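You operate a simulated robot arm through the tools that you are given. There is no shell and no other tool. Be economical: measure what you need, move in short steps, check, and stop when the job is done.

You are at the controls of a simulated robot arm. One attempt, no reset.

## Task
Fetch the green folded cloth and set it on the blue plate.

The check looks at the end state, three seconds after you hand in, the way a careful person would. Anything else that was tipped, shoved, dropped, spilled or broken makes it a failure.

## Robot
A 7-joint arm with a two-finger parallel gripper, fixed in place. Base frame: the origin is at the foot of the arm, x ahead of it, y to its left, z up; the work surface is at about z = 85. Lengths are in cm, angles in rad, forces in N, time in s.
With the tool pointing down near the work surface it reaches from about 30 to 70 cm from the base axis. Its first joint turns from -1.152 to 1.152 rad. Payload 1.57 kg.
Tool frame: the origin (TCP) lies between the finger pads and is the grasp point; the fingertips stand 3 cm ahead of it; z points along the fingers, y is the line along which they close. The gripper opens to 11 cm. The fingers are 2.4 cm wide and 1.2 cm thick; the gripper's body (4.8 by 11.2 cm) begins 7.8 cm behind the TCP.
Orientation is told as [roll, pitch, yaw] about the base's x, y, z axes, in that order, counted from this pose: with the fingers straight down and closing along the base's y, the tool's x points along the base's -x, its y along +y and its z along -z.

## Interface
- The arm moves only by the tool move_arm. Its argument "deltas" is a list of rows, each an object (a shift or turn left out is 0, a gripper value left out holds the last) with "hand": the gripper command, from -1 (shut) to 1 (fully open), values between in proportion; "offset": the shift along the tool's x, y, z in cm, a list of three; "twist": the turn about the tool's z in rad. In form: [{"hand": hand, "offset": [tx, ty, tz], "twist": twist}, ...]. A call has 1 to 12 rows; each row is the pose to reach, as a shift and turn from the pose commanded when the call began, along the tool's axes at that moment. Rows are played at 5 a second. More than 5 cm and 0.15 rad between two rows, or a gripper value outside its range, and nothing of the call is played. Where a pose cannot be reached the arm comes as near as it can. A force on the tool above 40 N (or 10 N above the force at the start of the call, whichever is more), or a blocked arm, ends the call early, and 0.2 s more pass. The fingers move at their own pace (about 10.8 cm/s each) and stop on an object; they squeeze with about 31 N. The grip force told is the motor's: it shows also when the fingers shut on nothing. Time passes only in rows, and 0.2 s behind the last, so rows that repeat a pose let the fingers close. The reply holds the time, the measured pose of the TCP, the force on the tool along the base axes, the opening and the grip force, in the units named above and with some noise, and new pictures: "pictures" is both (left out), scene, wrist or none.
- Cameras (640 x 400 px; columns grow to the right, rows downward): "scene" is fixed at [17.32, -41.21, 138.38]; the picture's right is [0.61, -0.80, 0.00], its down [-0.59, -0.45, -0.67] and it looks along [0.53, 0.40, -0.75] (base axes); focal length 323 px, centre (320, 200). "wrist" rides on the gripper at [-3.6, 0, -8] in the tool frame; the picture's right is [0.00, -1.00, 0.00], its down [0.97, 0.00, -0.24] and it looks along [0.24, 0.00, 0.97] (tool axes); focal length 218 px, centre (320, 200).
- pixel_to_xyz(camera, pixels): there is no depth. For up to 12 entries [column, row, z] of the newest picture of that camera ("zoom" is the newest enlarged one), the place [x, y] in the base frame at which the ray of that pixel passes the height z, good to about 0.2 cm. The clock stands still meanwhile.
- zoom(camera, box): a new picture of the part [left, top, right, bottom] of that camera's present view, enlarged. The clock stands still meanwhile.
- job_done(): hands the job in; it is judged then, once.

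Work in short steps. Measure before you move; look again where a grasp or a placing could have gone wrong, and mend it. You have 60 turns and 120 pictures in all, those below and enlarged ones among them. Open the gripper and draw the arm clear of the work before you hand the job in, unless the task says otherwise; then end with one line.

The tools are called after "Request:" as name(argument=value, ...) on one line, values as JSON. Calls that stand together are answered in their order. move_arm: Moves the arm, as the interface text tells. Its arguments: {"type":"object","properties":{"deltas":{"type":"array","items":{"type":"object","properties":{"hand":{"type":"number"},"offset":{"type":"array","items":{"type":"number"}},"twist":{"type":"number"}}}},"pictures":{"type":"string","enum":["both","scene","wrist","none"]}},"required":["deltas"]} The other tools are called the same way: pixel_to_xyz (camera, pixels) gives the place at which the rays of pixels pass given heights; zoom (camera, box) takes an enlarged picture of a part of a camera's view; job_done () hands the job in.

At the start:

```text
time: 0.0
position: [37.54, -16.64, 112.19]
orientation: [0.001, 0.001, -0.001]
wrist_force: [0.4, -0.1, 0.3]
width: 11.0
gripper_force: 0.0
```

scene: 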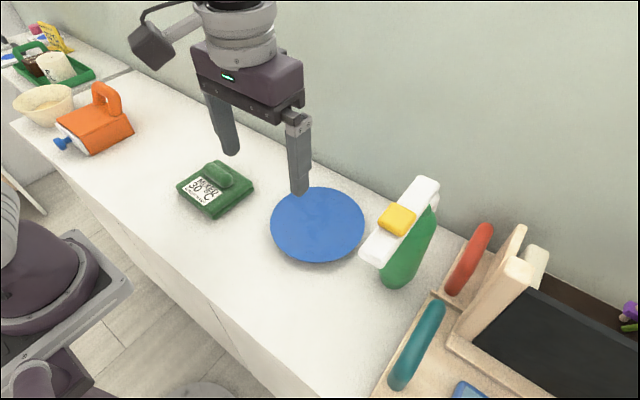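
wrist: 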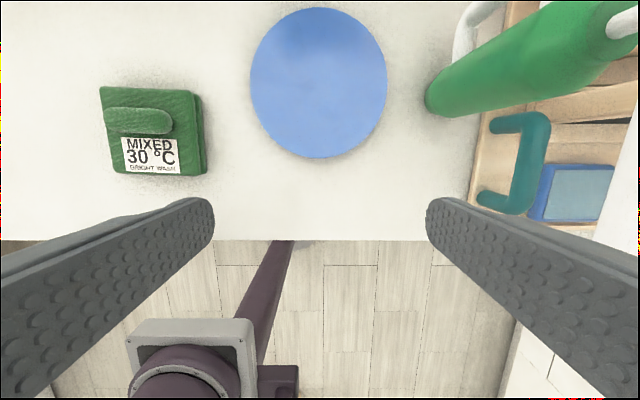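

The green cloth is at about scene (215,188) and wrist (152,130), and the plate at scene (318,224). I'll enlarge the cloth and measure both.

Request:
zoom(camera="scene", box=[160, 140, 380, 278])

Request:
pixel_to_xyz(camera="wrist", pixels=[[100, 87, 88], [196, 92, 88], [206, 174, 85], [113, 172, 87], [106, 120, 90], [172, 122, 90], [318, 8, 86], [318, 158, 86], [250, 83, 86], [387, 83, 86]])

Request:
pixel_to_xyz(camera="scene", pixels=[[177, 187, 87], [211, 217, 85], [253, 187, 87], [214, 162, 88], [208, 168, 90], [230, 182, 90], [270, 222, 86], [364, 222, 86], [318, 187, 86], [318, 262, 86]])

```text
2.90 times, centred on (270, 209) of scene
```

zoom: 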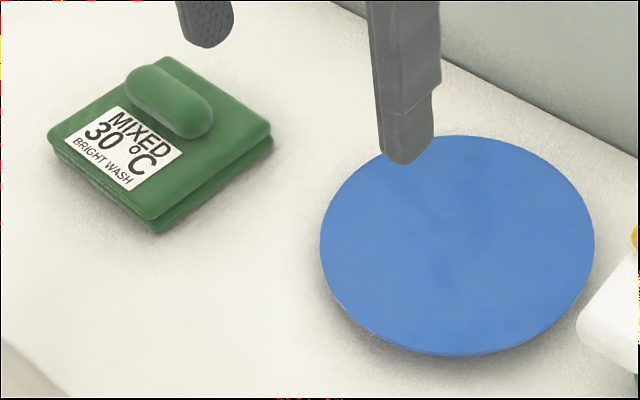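

```text
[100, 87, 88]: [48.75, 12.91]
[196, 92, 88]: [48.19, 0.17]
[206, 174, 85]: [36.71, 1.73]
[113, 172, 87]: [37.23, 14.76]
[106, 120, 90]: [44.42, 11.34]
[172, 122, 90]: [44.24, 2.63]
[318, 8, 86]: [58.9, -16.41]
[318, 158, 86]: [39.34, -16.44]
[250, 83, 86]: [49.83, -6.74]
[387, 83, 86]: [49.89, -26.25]
```

```text
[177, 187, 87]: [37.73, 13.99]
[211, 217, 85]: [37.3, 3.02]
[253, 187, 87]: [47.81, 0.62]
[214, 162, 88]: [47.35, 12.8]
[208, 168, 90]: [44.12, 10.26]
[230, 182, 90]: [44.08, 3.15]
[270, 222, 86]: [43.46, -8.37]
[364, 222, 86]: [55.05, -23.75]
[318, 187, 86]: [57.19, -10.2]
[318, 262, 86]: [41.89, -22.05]
```

The cloth spans about x 37.5–48, y 1.5–13.5, with a roll on top along y, centred near (44, 7), that can be gripped across x. I'll move over it with a quarter turn, staying high.

Request:
move_arm(deltas=[{"hand": 1, "offset": [-0.5, 2, 0], "twist": 0.131}, {"offset": [-1.1, 4, 0], "twist": 0.262}, {"offset": [-1.6, 6, 0], "twist": 0.393}, {"offset": [-2.2, 8, 0], "twist": 0.524}, {"offset": [-2.7, 10, 0], "twist": 0.655}, {"offset": [-3.3, 12, 0], "twist": 0.786}, {"offset": [-3.8, 14, 0], "twist": 0.917}, {"offset": [-4.4, 16, 0], "twist": 1.048}, {"offset": [-4.9, 18, 0], "twist": 1.179}, {"offset": [-5.5, 20, 0], "twist": 1.31}, {"offset": [-6, 22, 0], "twist": 1.441}, {"offset": [-6.5, 23.6, 0], "twist": 1.571}])

```text
time: 2.6
position: [44.06, 6.75, 112.08]
orientation: [0.0, 0.002, -1.573]
wrist_force: [0.4, 0.1, -0.1]
width: 10.97
gripper_force: 0.2
```

scene: 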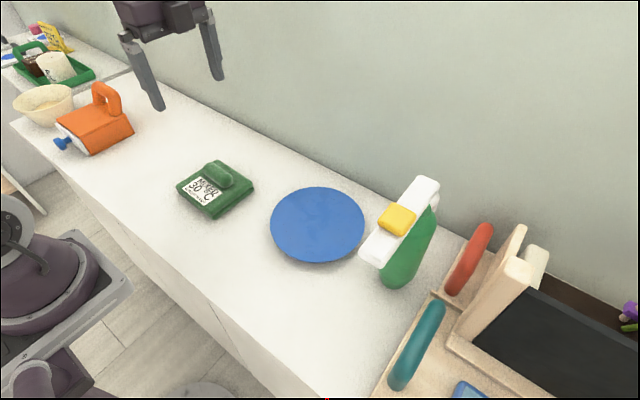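
wrist: 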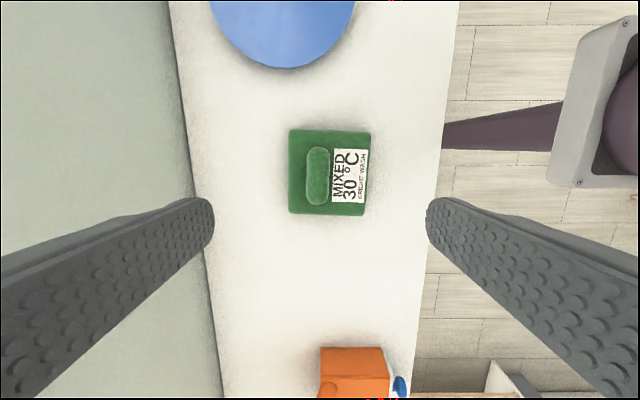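

The roll shows at wrist columns 305–330, rows 147–206. I'll measure it, and zoom for its height.

Request:
zoom(camera="wrist", box=[256, 115, 416, 215])

Request:
zoom(camera="scene", box=[165, 150, 261, 210])

Request:
pixel_to_xyz(camera="wrist", pixels=[[305, 176, 89], [330, 176, 89], [317, 147, 89], [317, 206, 89], [289, 130, 88], [371, 133, 88], [366, 215, 88], [289, 212, 88]])

```text
4.00 times, centred on (336, 165) of wrist
```

zoom: 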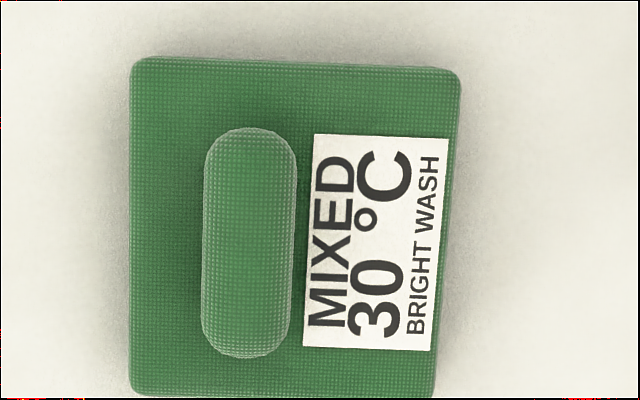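

```text
6.67 times, centred on (213, 180) of scene
```

zoom: 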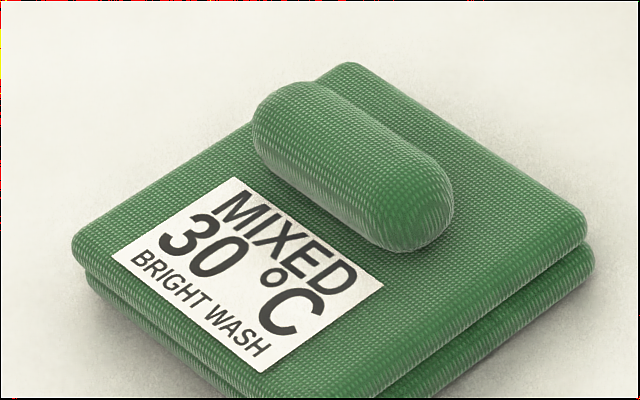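

```text
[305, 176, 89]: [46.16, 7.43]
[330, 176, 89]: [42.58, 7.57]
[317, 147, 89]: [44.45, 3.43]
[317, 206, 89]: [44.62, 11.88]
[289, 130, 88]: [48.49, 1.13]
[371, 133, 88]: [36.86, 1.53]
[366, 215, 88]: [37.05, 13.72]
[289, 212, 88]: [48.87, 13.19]
```

The roll is centred at about (44.4, 7.5), 3.4 cm wide and 8.5 cm long. I'll centre and go down to TCP z≈96, with fingertips at 93, then look. Tool x is now base +y and tool y is base +x.

Request:
move_arm(deltas=[{"offset": [0.4, 0.2, 3]}, {"offset": [0.75, 0.35, 6]}, {"offset": [0.75, 0.35, 9]}, {"offset": [0.75, 0.35, 12]}, {"offset": [0.75, 0.35, 14.5]}, {"offset": [0.75, 0.35, 16]}])

```text
time: 4.0
position: [44.19, 7.72, 95.94]
orientation: [0.002, 0.001, -1.571]
wrist_force: [-1.1, 0.1, 0.0]
width: 10.97
gripper_force: 0.1
```

scene: 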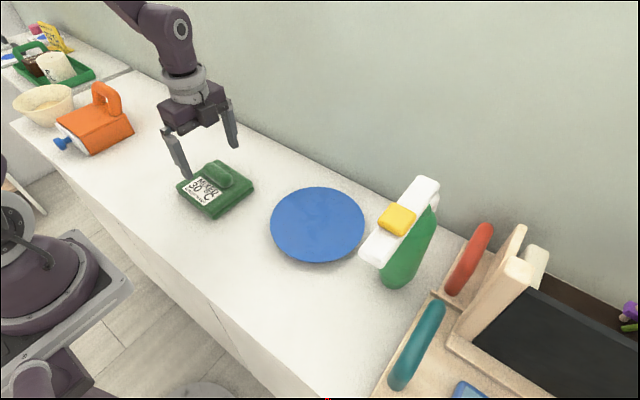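
wrist: 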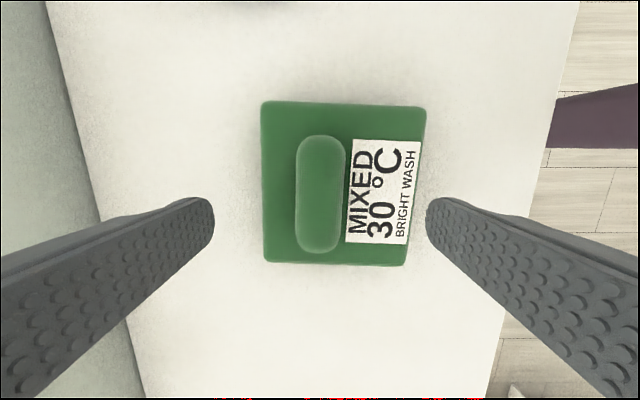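

The roll is at wrist columns 295–346, rows 135–254, so it is centred between the fingers. I'll check its y and size.

Request:
pixel_to_xyz(camera="wrist", pixels=[[295, 194, 89], [346, 194, 89], [320, 135, 89], [320, 254, 89], [320, 135, 90], [320, 254, 90], [262, 102, 88], [427, 106, 88], [405, 266, 87], [262, 262, 87]])

```text
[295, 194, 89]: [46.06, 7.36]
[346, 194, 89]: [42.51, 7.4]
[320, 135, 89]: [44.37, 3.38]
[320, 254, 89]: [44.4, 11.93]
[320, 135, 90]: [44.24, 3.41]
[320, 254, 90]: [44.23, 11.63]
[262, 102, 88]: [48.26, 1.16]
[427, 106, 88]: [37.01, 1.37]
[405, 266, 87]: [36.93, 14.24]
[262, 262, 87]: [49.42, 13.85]
```

Centre confirmed at (44.3, 7.6). I'll narrow the fingers to about 6 cm and descend slowly until the tips are near the slab top.

Request:
move_arm(deltas=[{"hand": 0.1, "offset": [0, 0.1, 0]}, {"offset": [0, 0.1, 1.5]}, {"offset": [0, 0.1, 2.5]}, {"offset": [0, 0.1, 3.3]}, {"offset": [0, 0.1, 4.0]}, {"offset": [0, 0.1, 4.4]}, {"offset": [0, 0.1, 4.4]}])

Request:
zoom(camera="scene", box=[150, 110, 278, 220])

```text
time: 5.6
position: [44.45, 7.67, 91.71]
orientation: [0.0, -0.001, -1.572]
wrist_force: [0.1, 0.5, -0.6]
width: 6.06
gripper_force: 0.2
```

scene: 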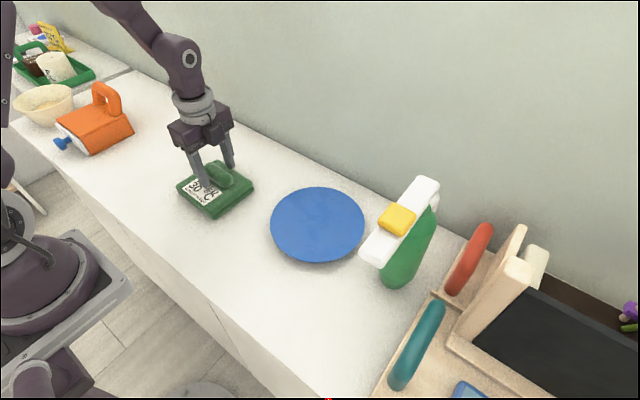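
wrist: 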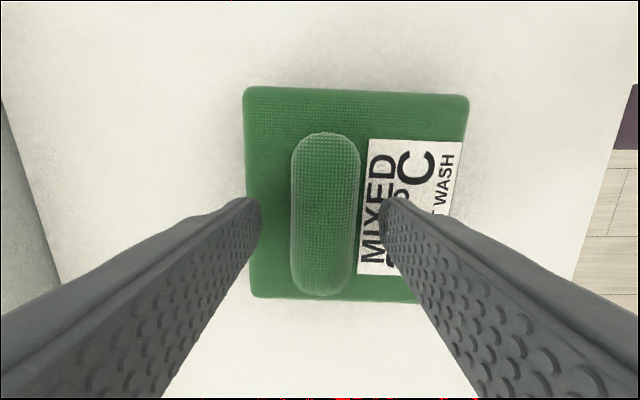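

```text
3.64 times, centred on (214, 165) of scene
```

zoom: 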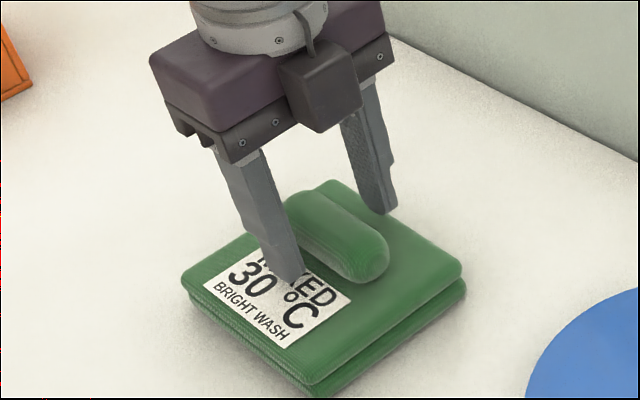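

The tips at z≈88.7 straddle the roll without contact. I'll go down in small steps, watching the force, to find the slab top.

Request:
move_arm(deltas=[{"offset": [0, 0, 0.2]}, {"offset": [0, 0, 0.4]}, {"offset": [0, 0, 0.5]}, {"offset": [0, 0, 0.5]}], pictures="none")

Request:
zoom(camera="scene", box=[150, 110, 278, 220])

```text
time: 6.6
position: [44.46, 7.81, 91.35]
orientation: [0.0, 0.001, -1.57]
wrist_force: [-0.2, -0.6, -0.2]
width: 6.08
gripper_force: 0.0
```

```text
3.64 times, centred on (214, 165) of scene
```

zoom: 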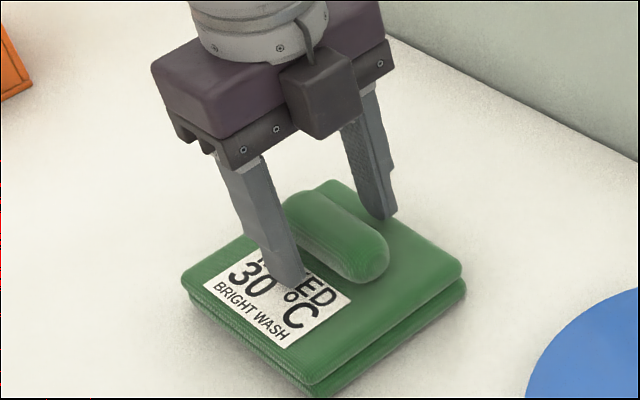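

Still no force. Keep feeling downward.

Request:
move_arm(deltas=[{"offset": [0, 0, 0.2]}, {"offset": [0, 0, 0.4]}, {"offset": [0, 0, 0.5]}, {"offset": [0, 0, 0.5]}], pictures="wrist")

Request:
zoom(camera="scene", box=[150, 110, 278, 220])

```text
time: 7.4
position: [44.45, 7.68, 90.98]
orientation: [0.002, 0.001, -1.572]
wrist_force: [-4.7, -0.5, 15.2]
width: 6.04
gripper_force: 0.1
stopped in row 3: the force on the tool passed its limit (the readings are from after the stop); the commanded pose is now the measured one
```

wrist: 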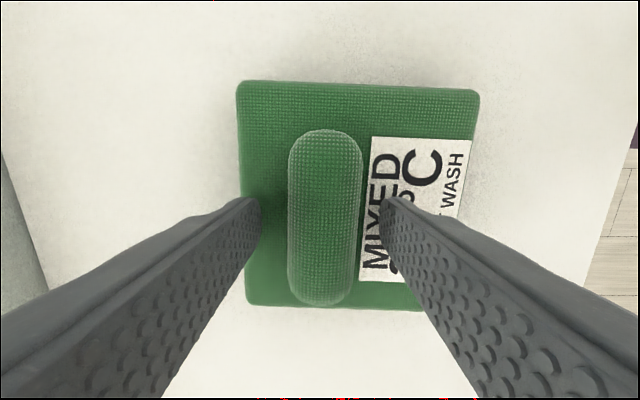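

```text
3.64 times, centred on (214, 165) of scene
```

zoom: 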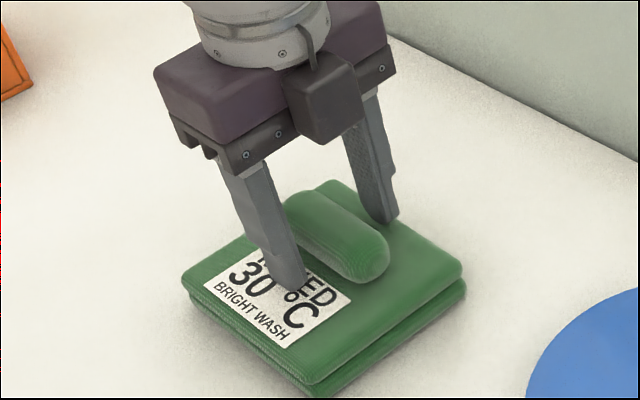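

Contact with the slab top at tip z≈88.0. I'll back off 0.2 cm and close on the roll.

Request:
move_arm(deltas=[{"offset": [0, 0, -0.2]}, {"hand": -1, "offset": [0, 0, -0.2]}, {"offset": [0, 0, -0.2]}, {"offset": [0, 0, -0.2]}, {"offset": [0, 0, -0.2]}])

```text
time: 8.6
position: [44.45, 7.67, 91.15]
orientation: [0.001, 0.0, -1.571]
wrist_force: [0.0, 0.5, -0.3]
width: 3.14
gripper_force: 30.7
```

scene: 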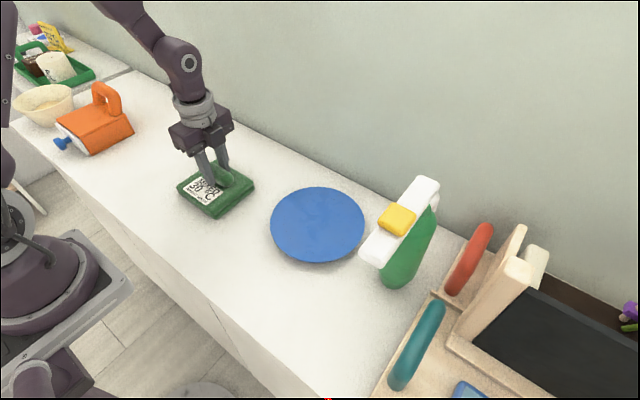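
wrist: 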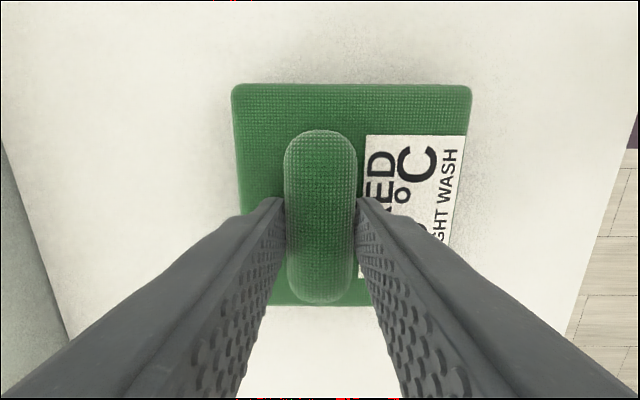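

The grip holds at 3.14 cm with 31 N. I'll lift gently 8 cm and look.

Request:
move_arm(deltas=[{"offset": [0, 0, -0.5]}, {"offset": [0, 0, -1.5]}, {"offset": [0, 0, -3]}, {"offset": [0, 0, -4.5]}, {"offset": [0, 0, -6]}, {"offset": [0, 0, -7.5]}, {"offset": [0, 0, -8]}, {"offset": [0, 0, -8]}])

```text
time: 10.4
position: [44.37, 7.6, 99.14]
orientation: [0.002, 0.001, -1.568]
wrist_force: [-0.1, -0.6, -1.2]
width: 3.12
gripper_force: 31.3
```

scene: 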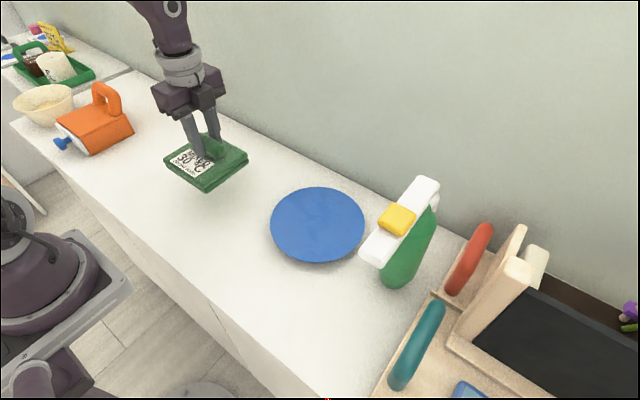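
wrist: 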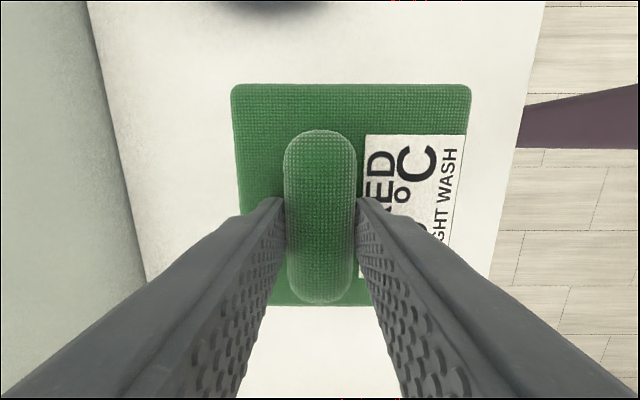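

Cloth is held level. I'll measure the plate and the bottle nozzle (scene 370,258) for clearance.

Request:
pixel_to_xyz(camera="scene", pixels=[[270, 223, 86.5], [365, 223, 86.5], [318, 187, 86.5], [318, 262, 86.5], [368, 262, 100], [368, 262, 105], [368, 262, 110], [425, 180, 100], [425, 180, 105], [425, 180, 110], [395, 285, 85]])

Request:
zoom(camera="scene", box=[250, 160, 460, 300])

```text
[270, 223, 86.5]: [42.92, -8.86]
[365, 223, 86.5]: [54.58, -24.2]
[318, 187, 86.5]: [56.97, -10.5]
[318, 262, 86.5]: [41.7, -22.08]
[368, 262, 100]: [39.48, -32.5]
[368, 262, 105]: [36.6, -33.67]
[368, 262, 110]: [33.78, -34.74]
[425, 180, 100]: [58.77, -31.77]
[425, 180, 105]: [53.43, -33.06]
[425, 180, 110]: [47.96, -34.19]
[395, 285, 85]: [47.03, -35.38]
```

```text
2.86 times, centred on (355, 230) of scene
```

zoom: 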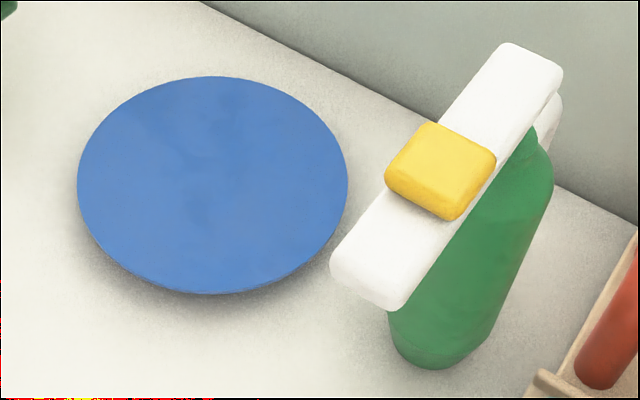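

The bottle stays at y ≤ -31, so it is clear. Plate centre is ≈(49.2, -16.3), and the slab centre is 1.6 cm behind the TCP in x, so the TCP target is (50.9, -16.2). I'll carry it there at this height.

Request:
move_arm(deltas=[{"offset": [-1, 0.3, 0]}, {"offset": [-3, 0.8, 0]}, {"offset": [-5.4, 1.5, 0]}, {"offset": [-8, 2.2, 0]}, {"offset": [-10.6, 2.9, 0]}, {"offset": [-13.2, 3.6, 0]}, {"offset": [-15.8, 4.3, 0]}, {"offset": [-18.4, 5, 0]}, {"offset": [-20.8, 5.7, 0]}, {"offset": [-22.6, 6.2, 0]}, {"offset": [-23.8, 6.5, 0]}, {"offset": [-23.8, 6.5, 0]}])

```text
time: 13.0
position: [51.05, -16.14, 99.1]
orientation: [0.001, 0.0, -1.569]
wrist_force: [-0.2, -0.4, -0.9]
width: 3.13
gripper_force: 30.9
```

scene: 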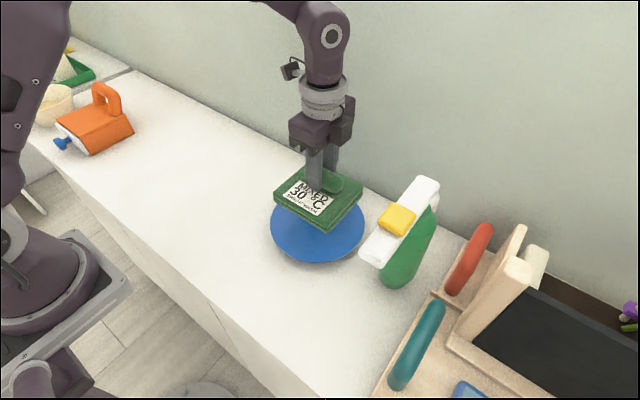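
wrist: 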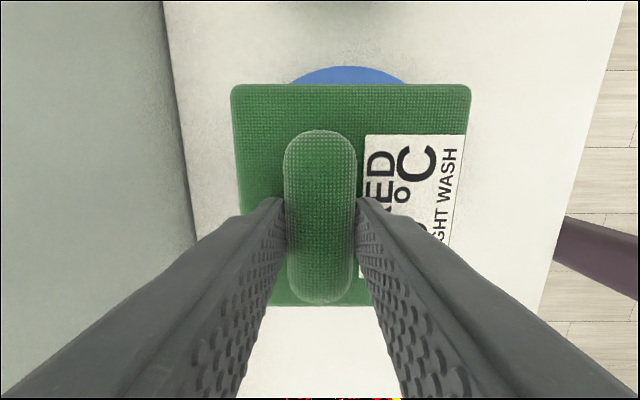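

The plate arc (column 349) lines up with the slab centre (column 350). I expect contact at TCP z≈92.2–93, so I'll descend to 94 first.

Request:
move_arm(deltas=[{"offset": [0, 0, 1.2]}, {"offset": [0, 0, 2.6]}, {"offset": [0, 0, 3.8]}, {"offset": [0, 0, 4.6]}, {"offset": [0, 0, 5.1]}, {"offset": [0, 0, 5.1]}])

Request:
zoom(camera="scene", box=[250, 160, 410, 280])

```text
time: 14.4
position: [50.91, -16.26, 94.01]
orientation: [0.002, -0.001, -1.569]
wrist_force: [0.4, 0.7, -0.7]
width: 3.1
gripper_force: 30.7
```

scene: 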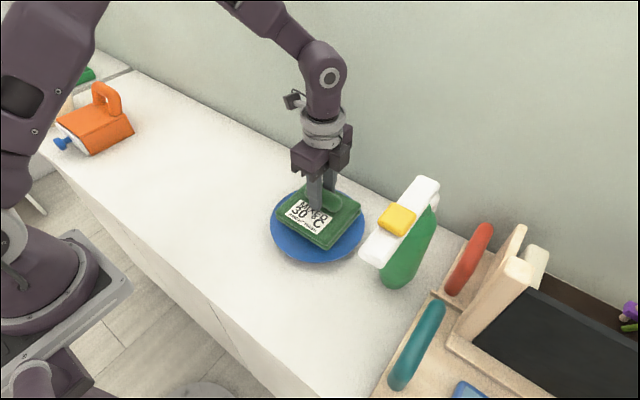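
wrist: 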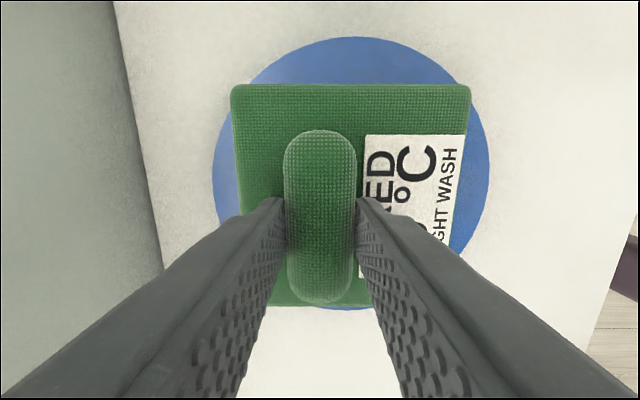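

```text
3.33 times, centred on (330, 220) of scene
```

zoom: 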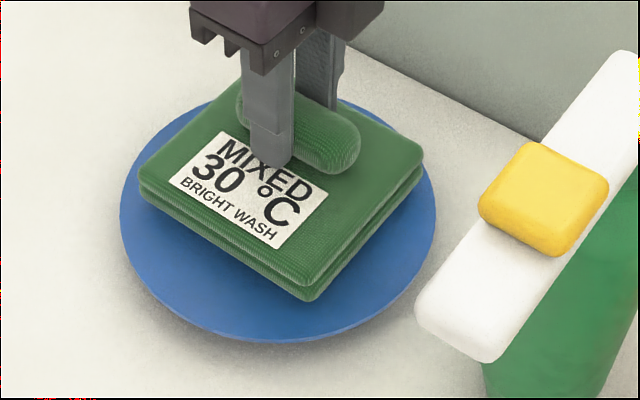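

Looks centred. Quick check of the plate rim in y from the wrist view.

Request:
pixel_to_xyz(camera="wrist", pixels=[[350, 37, 86.5], [350, 310, 86.5], [350, 84, 90.5], [350, 306, 90.5], [212, 170, 86.5], [490, 170, 86.5]])

```text
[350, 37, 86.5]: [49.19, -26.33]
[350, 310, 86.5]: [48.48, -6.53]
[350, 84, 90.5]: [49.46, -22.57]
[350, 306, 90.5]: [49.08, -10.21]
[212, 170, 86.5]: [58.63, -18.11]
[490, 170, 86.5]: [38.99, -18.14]
```

The plate spans y -26.3 to -6.5 and the slab -22.6 to -10.2, both centred at -16.4. I'll lower in small steps until contact.

Request:
move_arm(deltas=[{"offset": [0, 0, 0.3]}, {"offset": [0, 0, 0.6]}, {"offset": [0, 0, 0.8]}, {"offset": [0, 0, 1.0]}, {"offset": [0, 0, 1.2]}, {"offset": [0, 0, 1.2]}], pictures="none")

Request:
zoom(camera="scene", box=[250, 160, 410, 280])

```text
time: 15.8
position: [50.98, -16.15, 93.03]
orientation: [0.004, 0.001, -1.567]
wrist_force: [-3.8, 3.3, 10.0]
width: 3.11
gripper_force: 31.7
stopped in row 6: the force on the tool passed its limit (the readings are from after the stop); the commanded pose is now the measured one
```

```text
3.33 times, centred on (330, 220) of scene
```

zoom: 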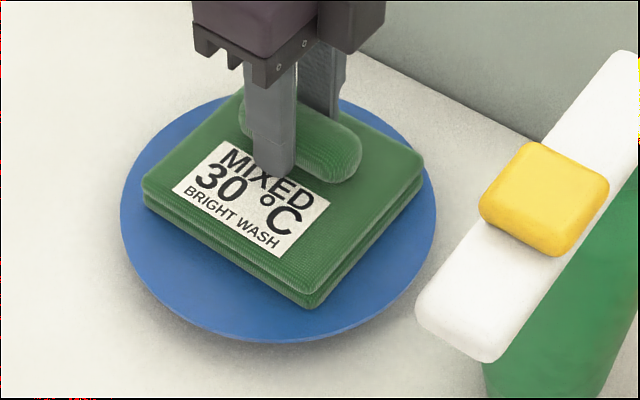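

The cloth rests on the plate, with contact force at z 93.0. I'll open partly (about 6 cm, both fingers still over the slab), then rise.

Request:
move_arm(deltas=[{"hand": -0.2, "offset": [0, 0, -0.05]}, {"hand": 0.1, "offset": [0, 0, -0.1]}, {"offset": [0, 0, -0.1]}, {"offset": [0, 0, -1]}, {"offset": [0, 0, -2.5]}, {"offset": [0, 0, -4.5]}, {"offset": [0, 0, -7]}, {"offset": [0, 0, -10]}, {"offset": [0, 0, -13]}, {"offset": [0, 0, -16]}, {"offset": [0, 0, -18]}])

Request:
zoom(camera="scene", box=[250, 160, 410, 280])

```text
time: 18.2
position: [50.95, -16.09, 110.95]
orientation: [0.003, 0.001, -1.569]
wrist_force: [0.5, 0.0, -0.2]
width: 6.07
gripper_force: 0.1
```

scene: 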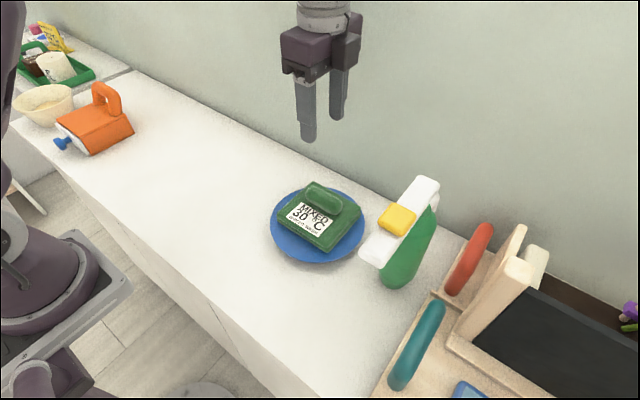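
wrist: 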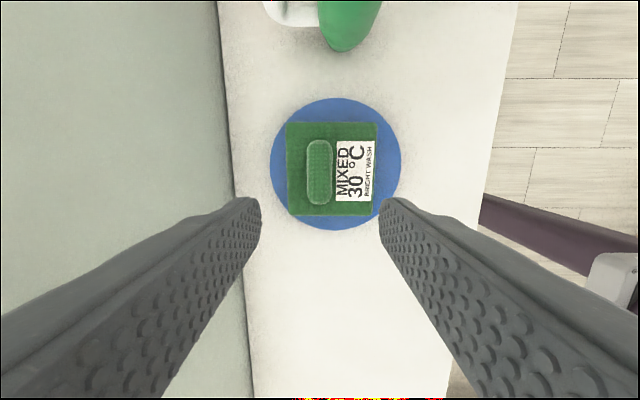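

```text
3.33 times, centred on (330, 220) of scene
```

zoom: 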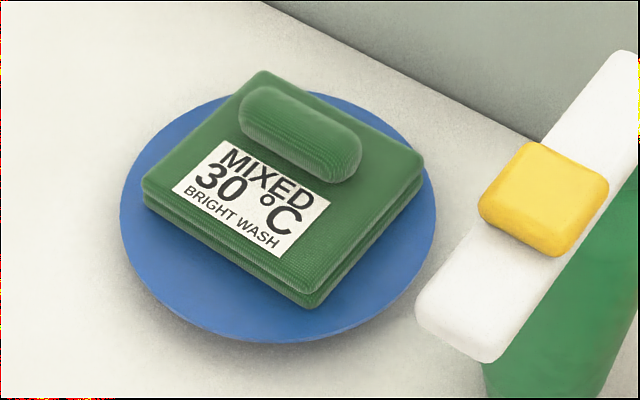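

The cloth lies flat and centred on the plate (scene 318,220), the plate hasn't moved, and the arm is clear at z 111. I'll open the gripper fully and hand in.

Request:
move_arm(deltas=[{"hand": 1, "offset": [0, 0, 0]}, {"offset": [0, 0, 0]}, {"offset": [0, 0, 0]}], pictures="none")

```text
time: 19.0
position: [50.99, -16.19, 110.86]
orientation: [0.005, 0.001, -1.568]
wrist_force: [0.4, 0.4, 0.1]
width: 10.99
gripper_force: 0.1
```

The gripper is fully open (11 cm) and clear of the work, so I'm handing in.

Request:
job_done()

```text
The job is handed in.
```

The green folded cloth is lying flat and centred on the blue plate, nothing else was disturbed, and the arm is clear with the gripper open.
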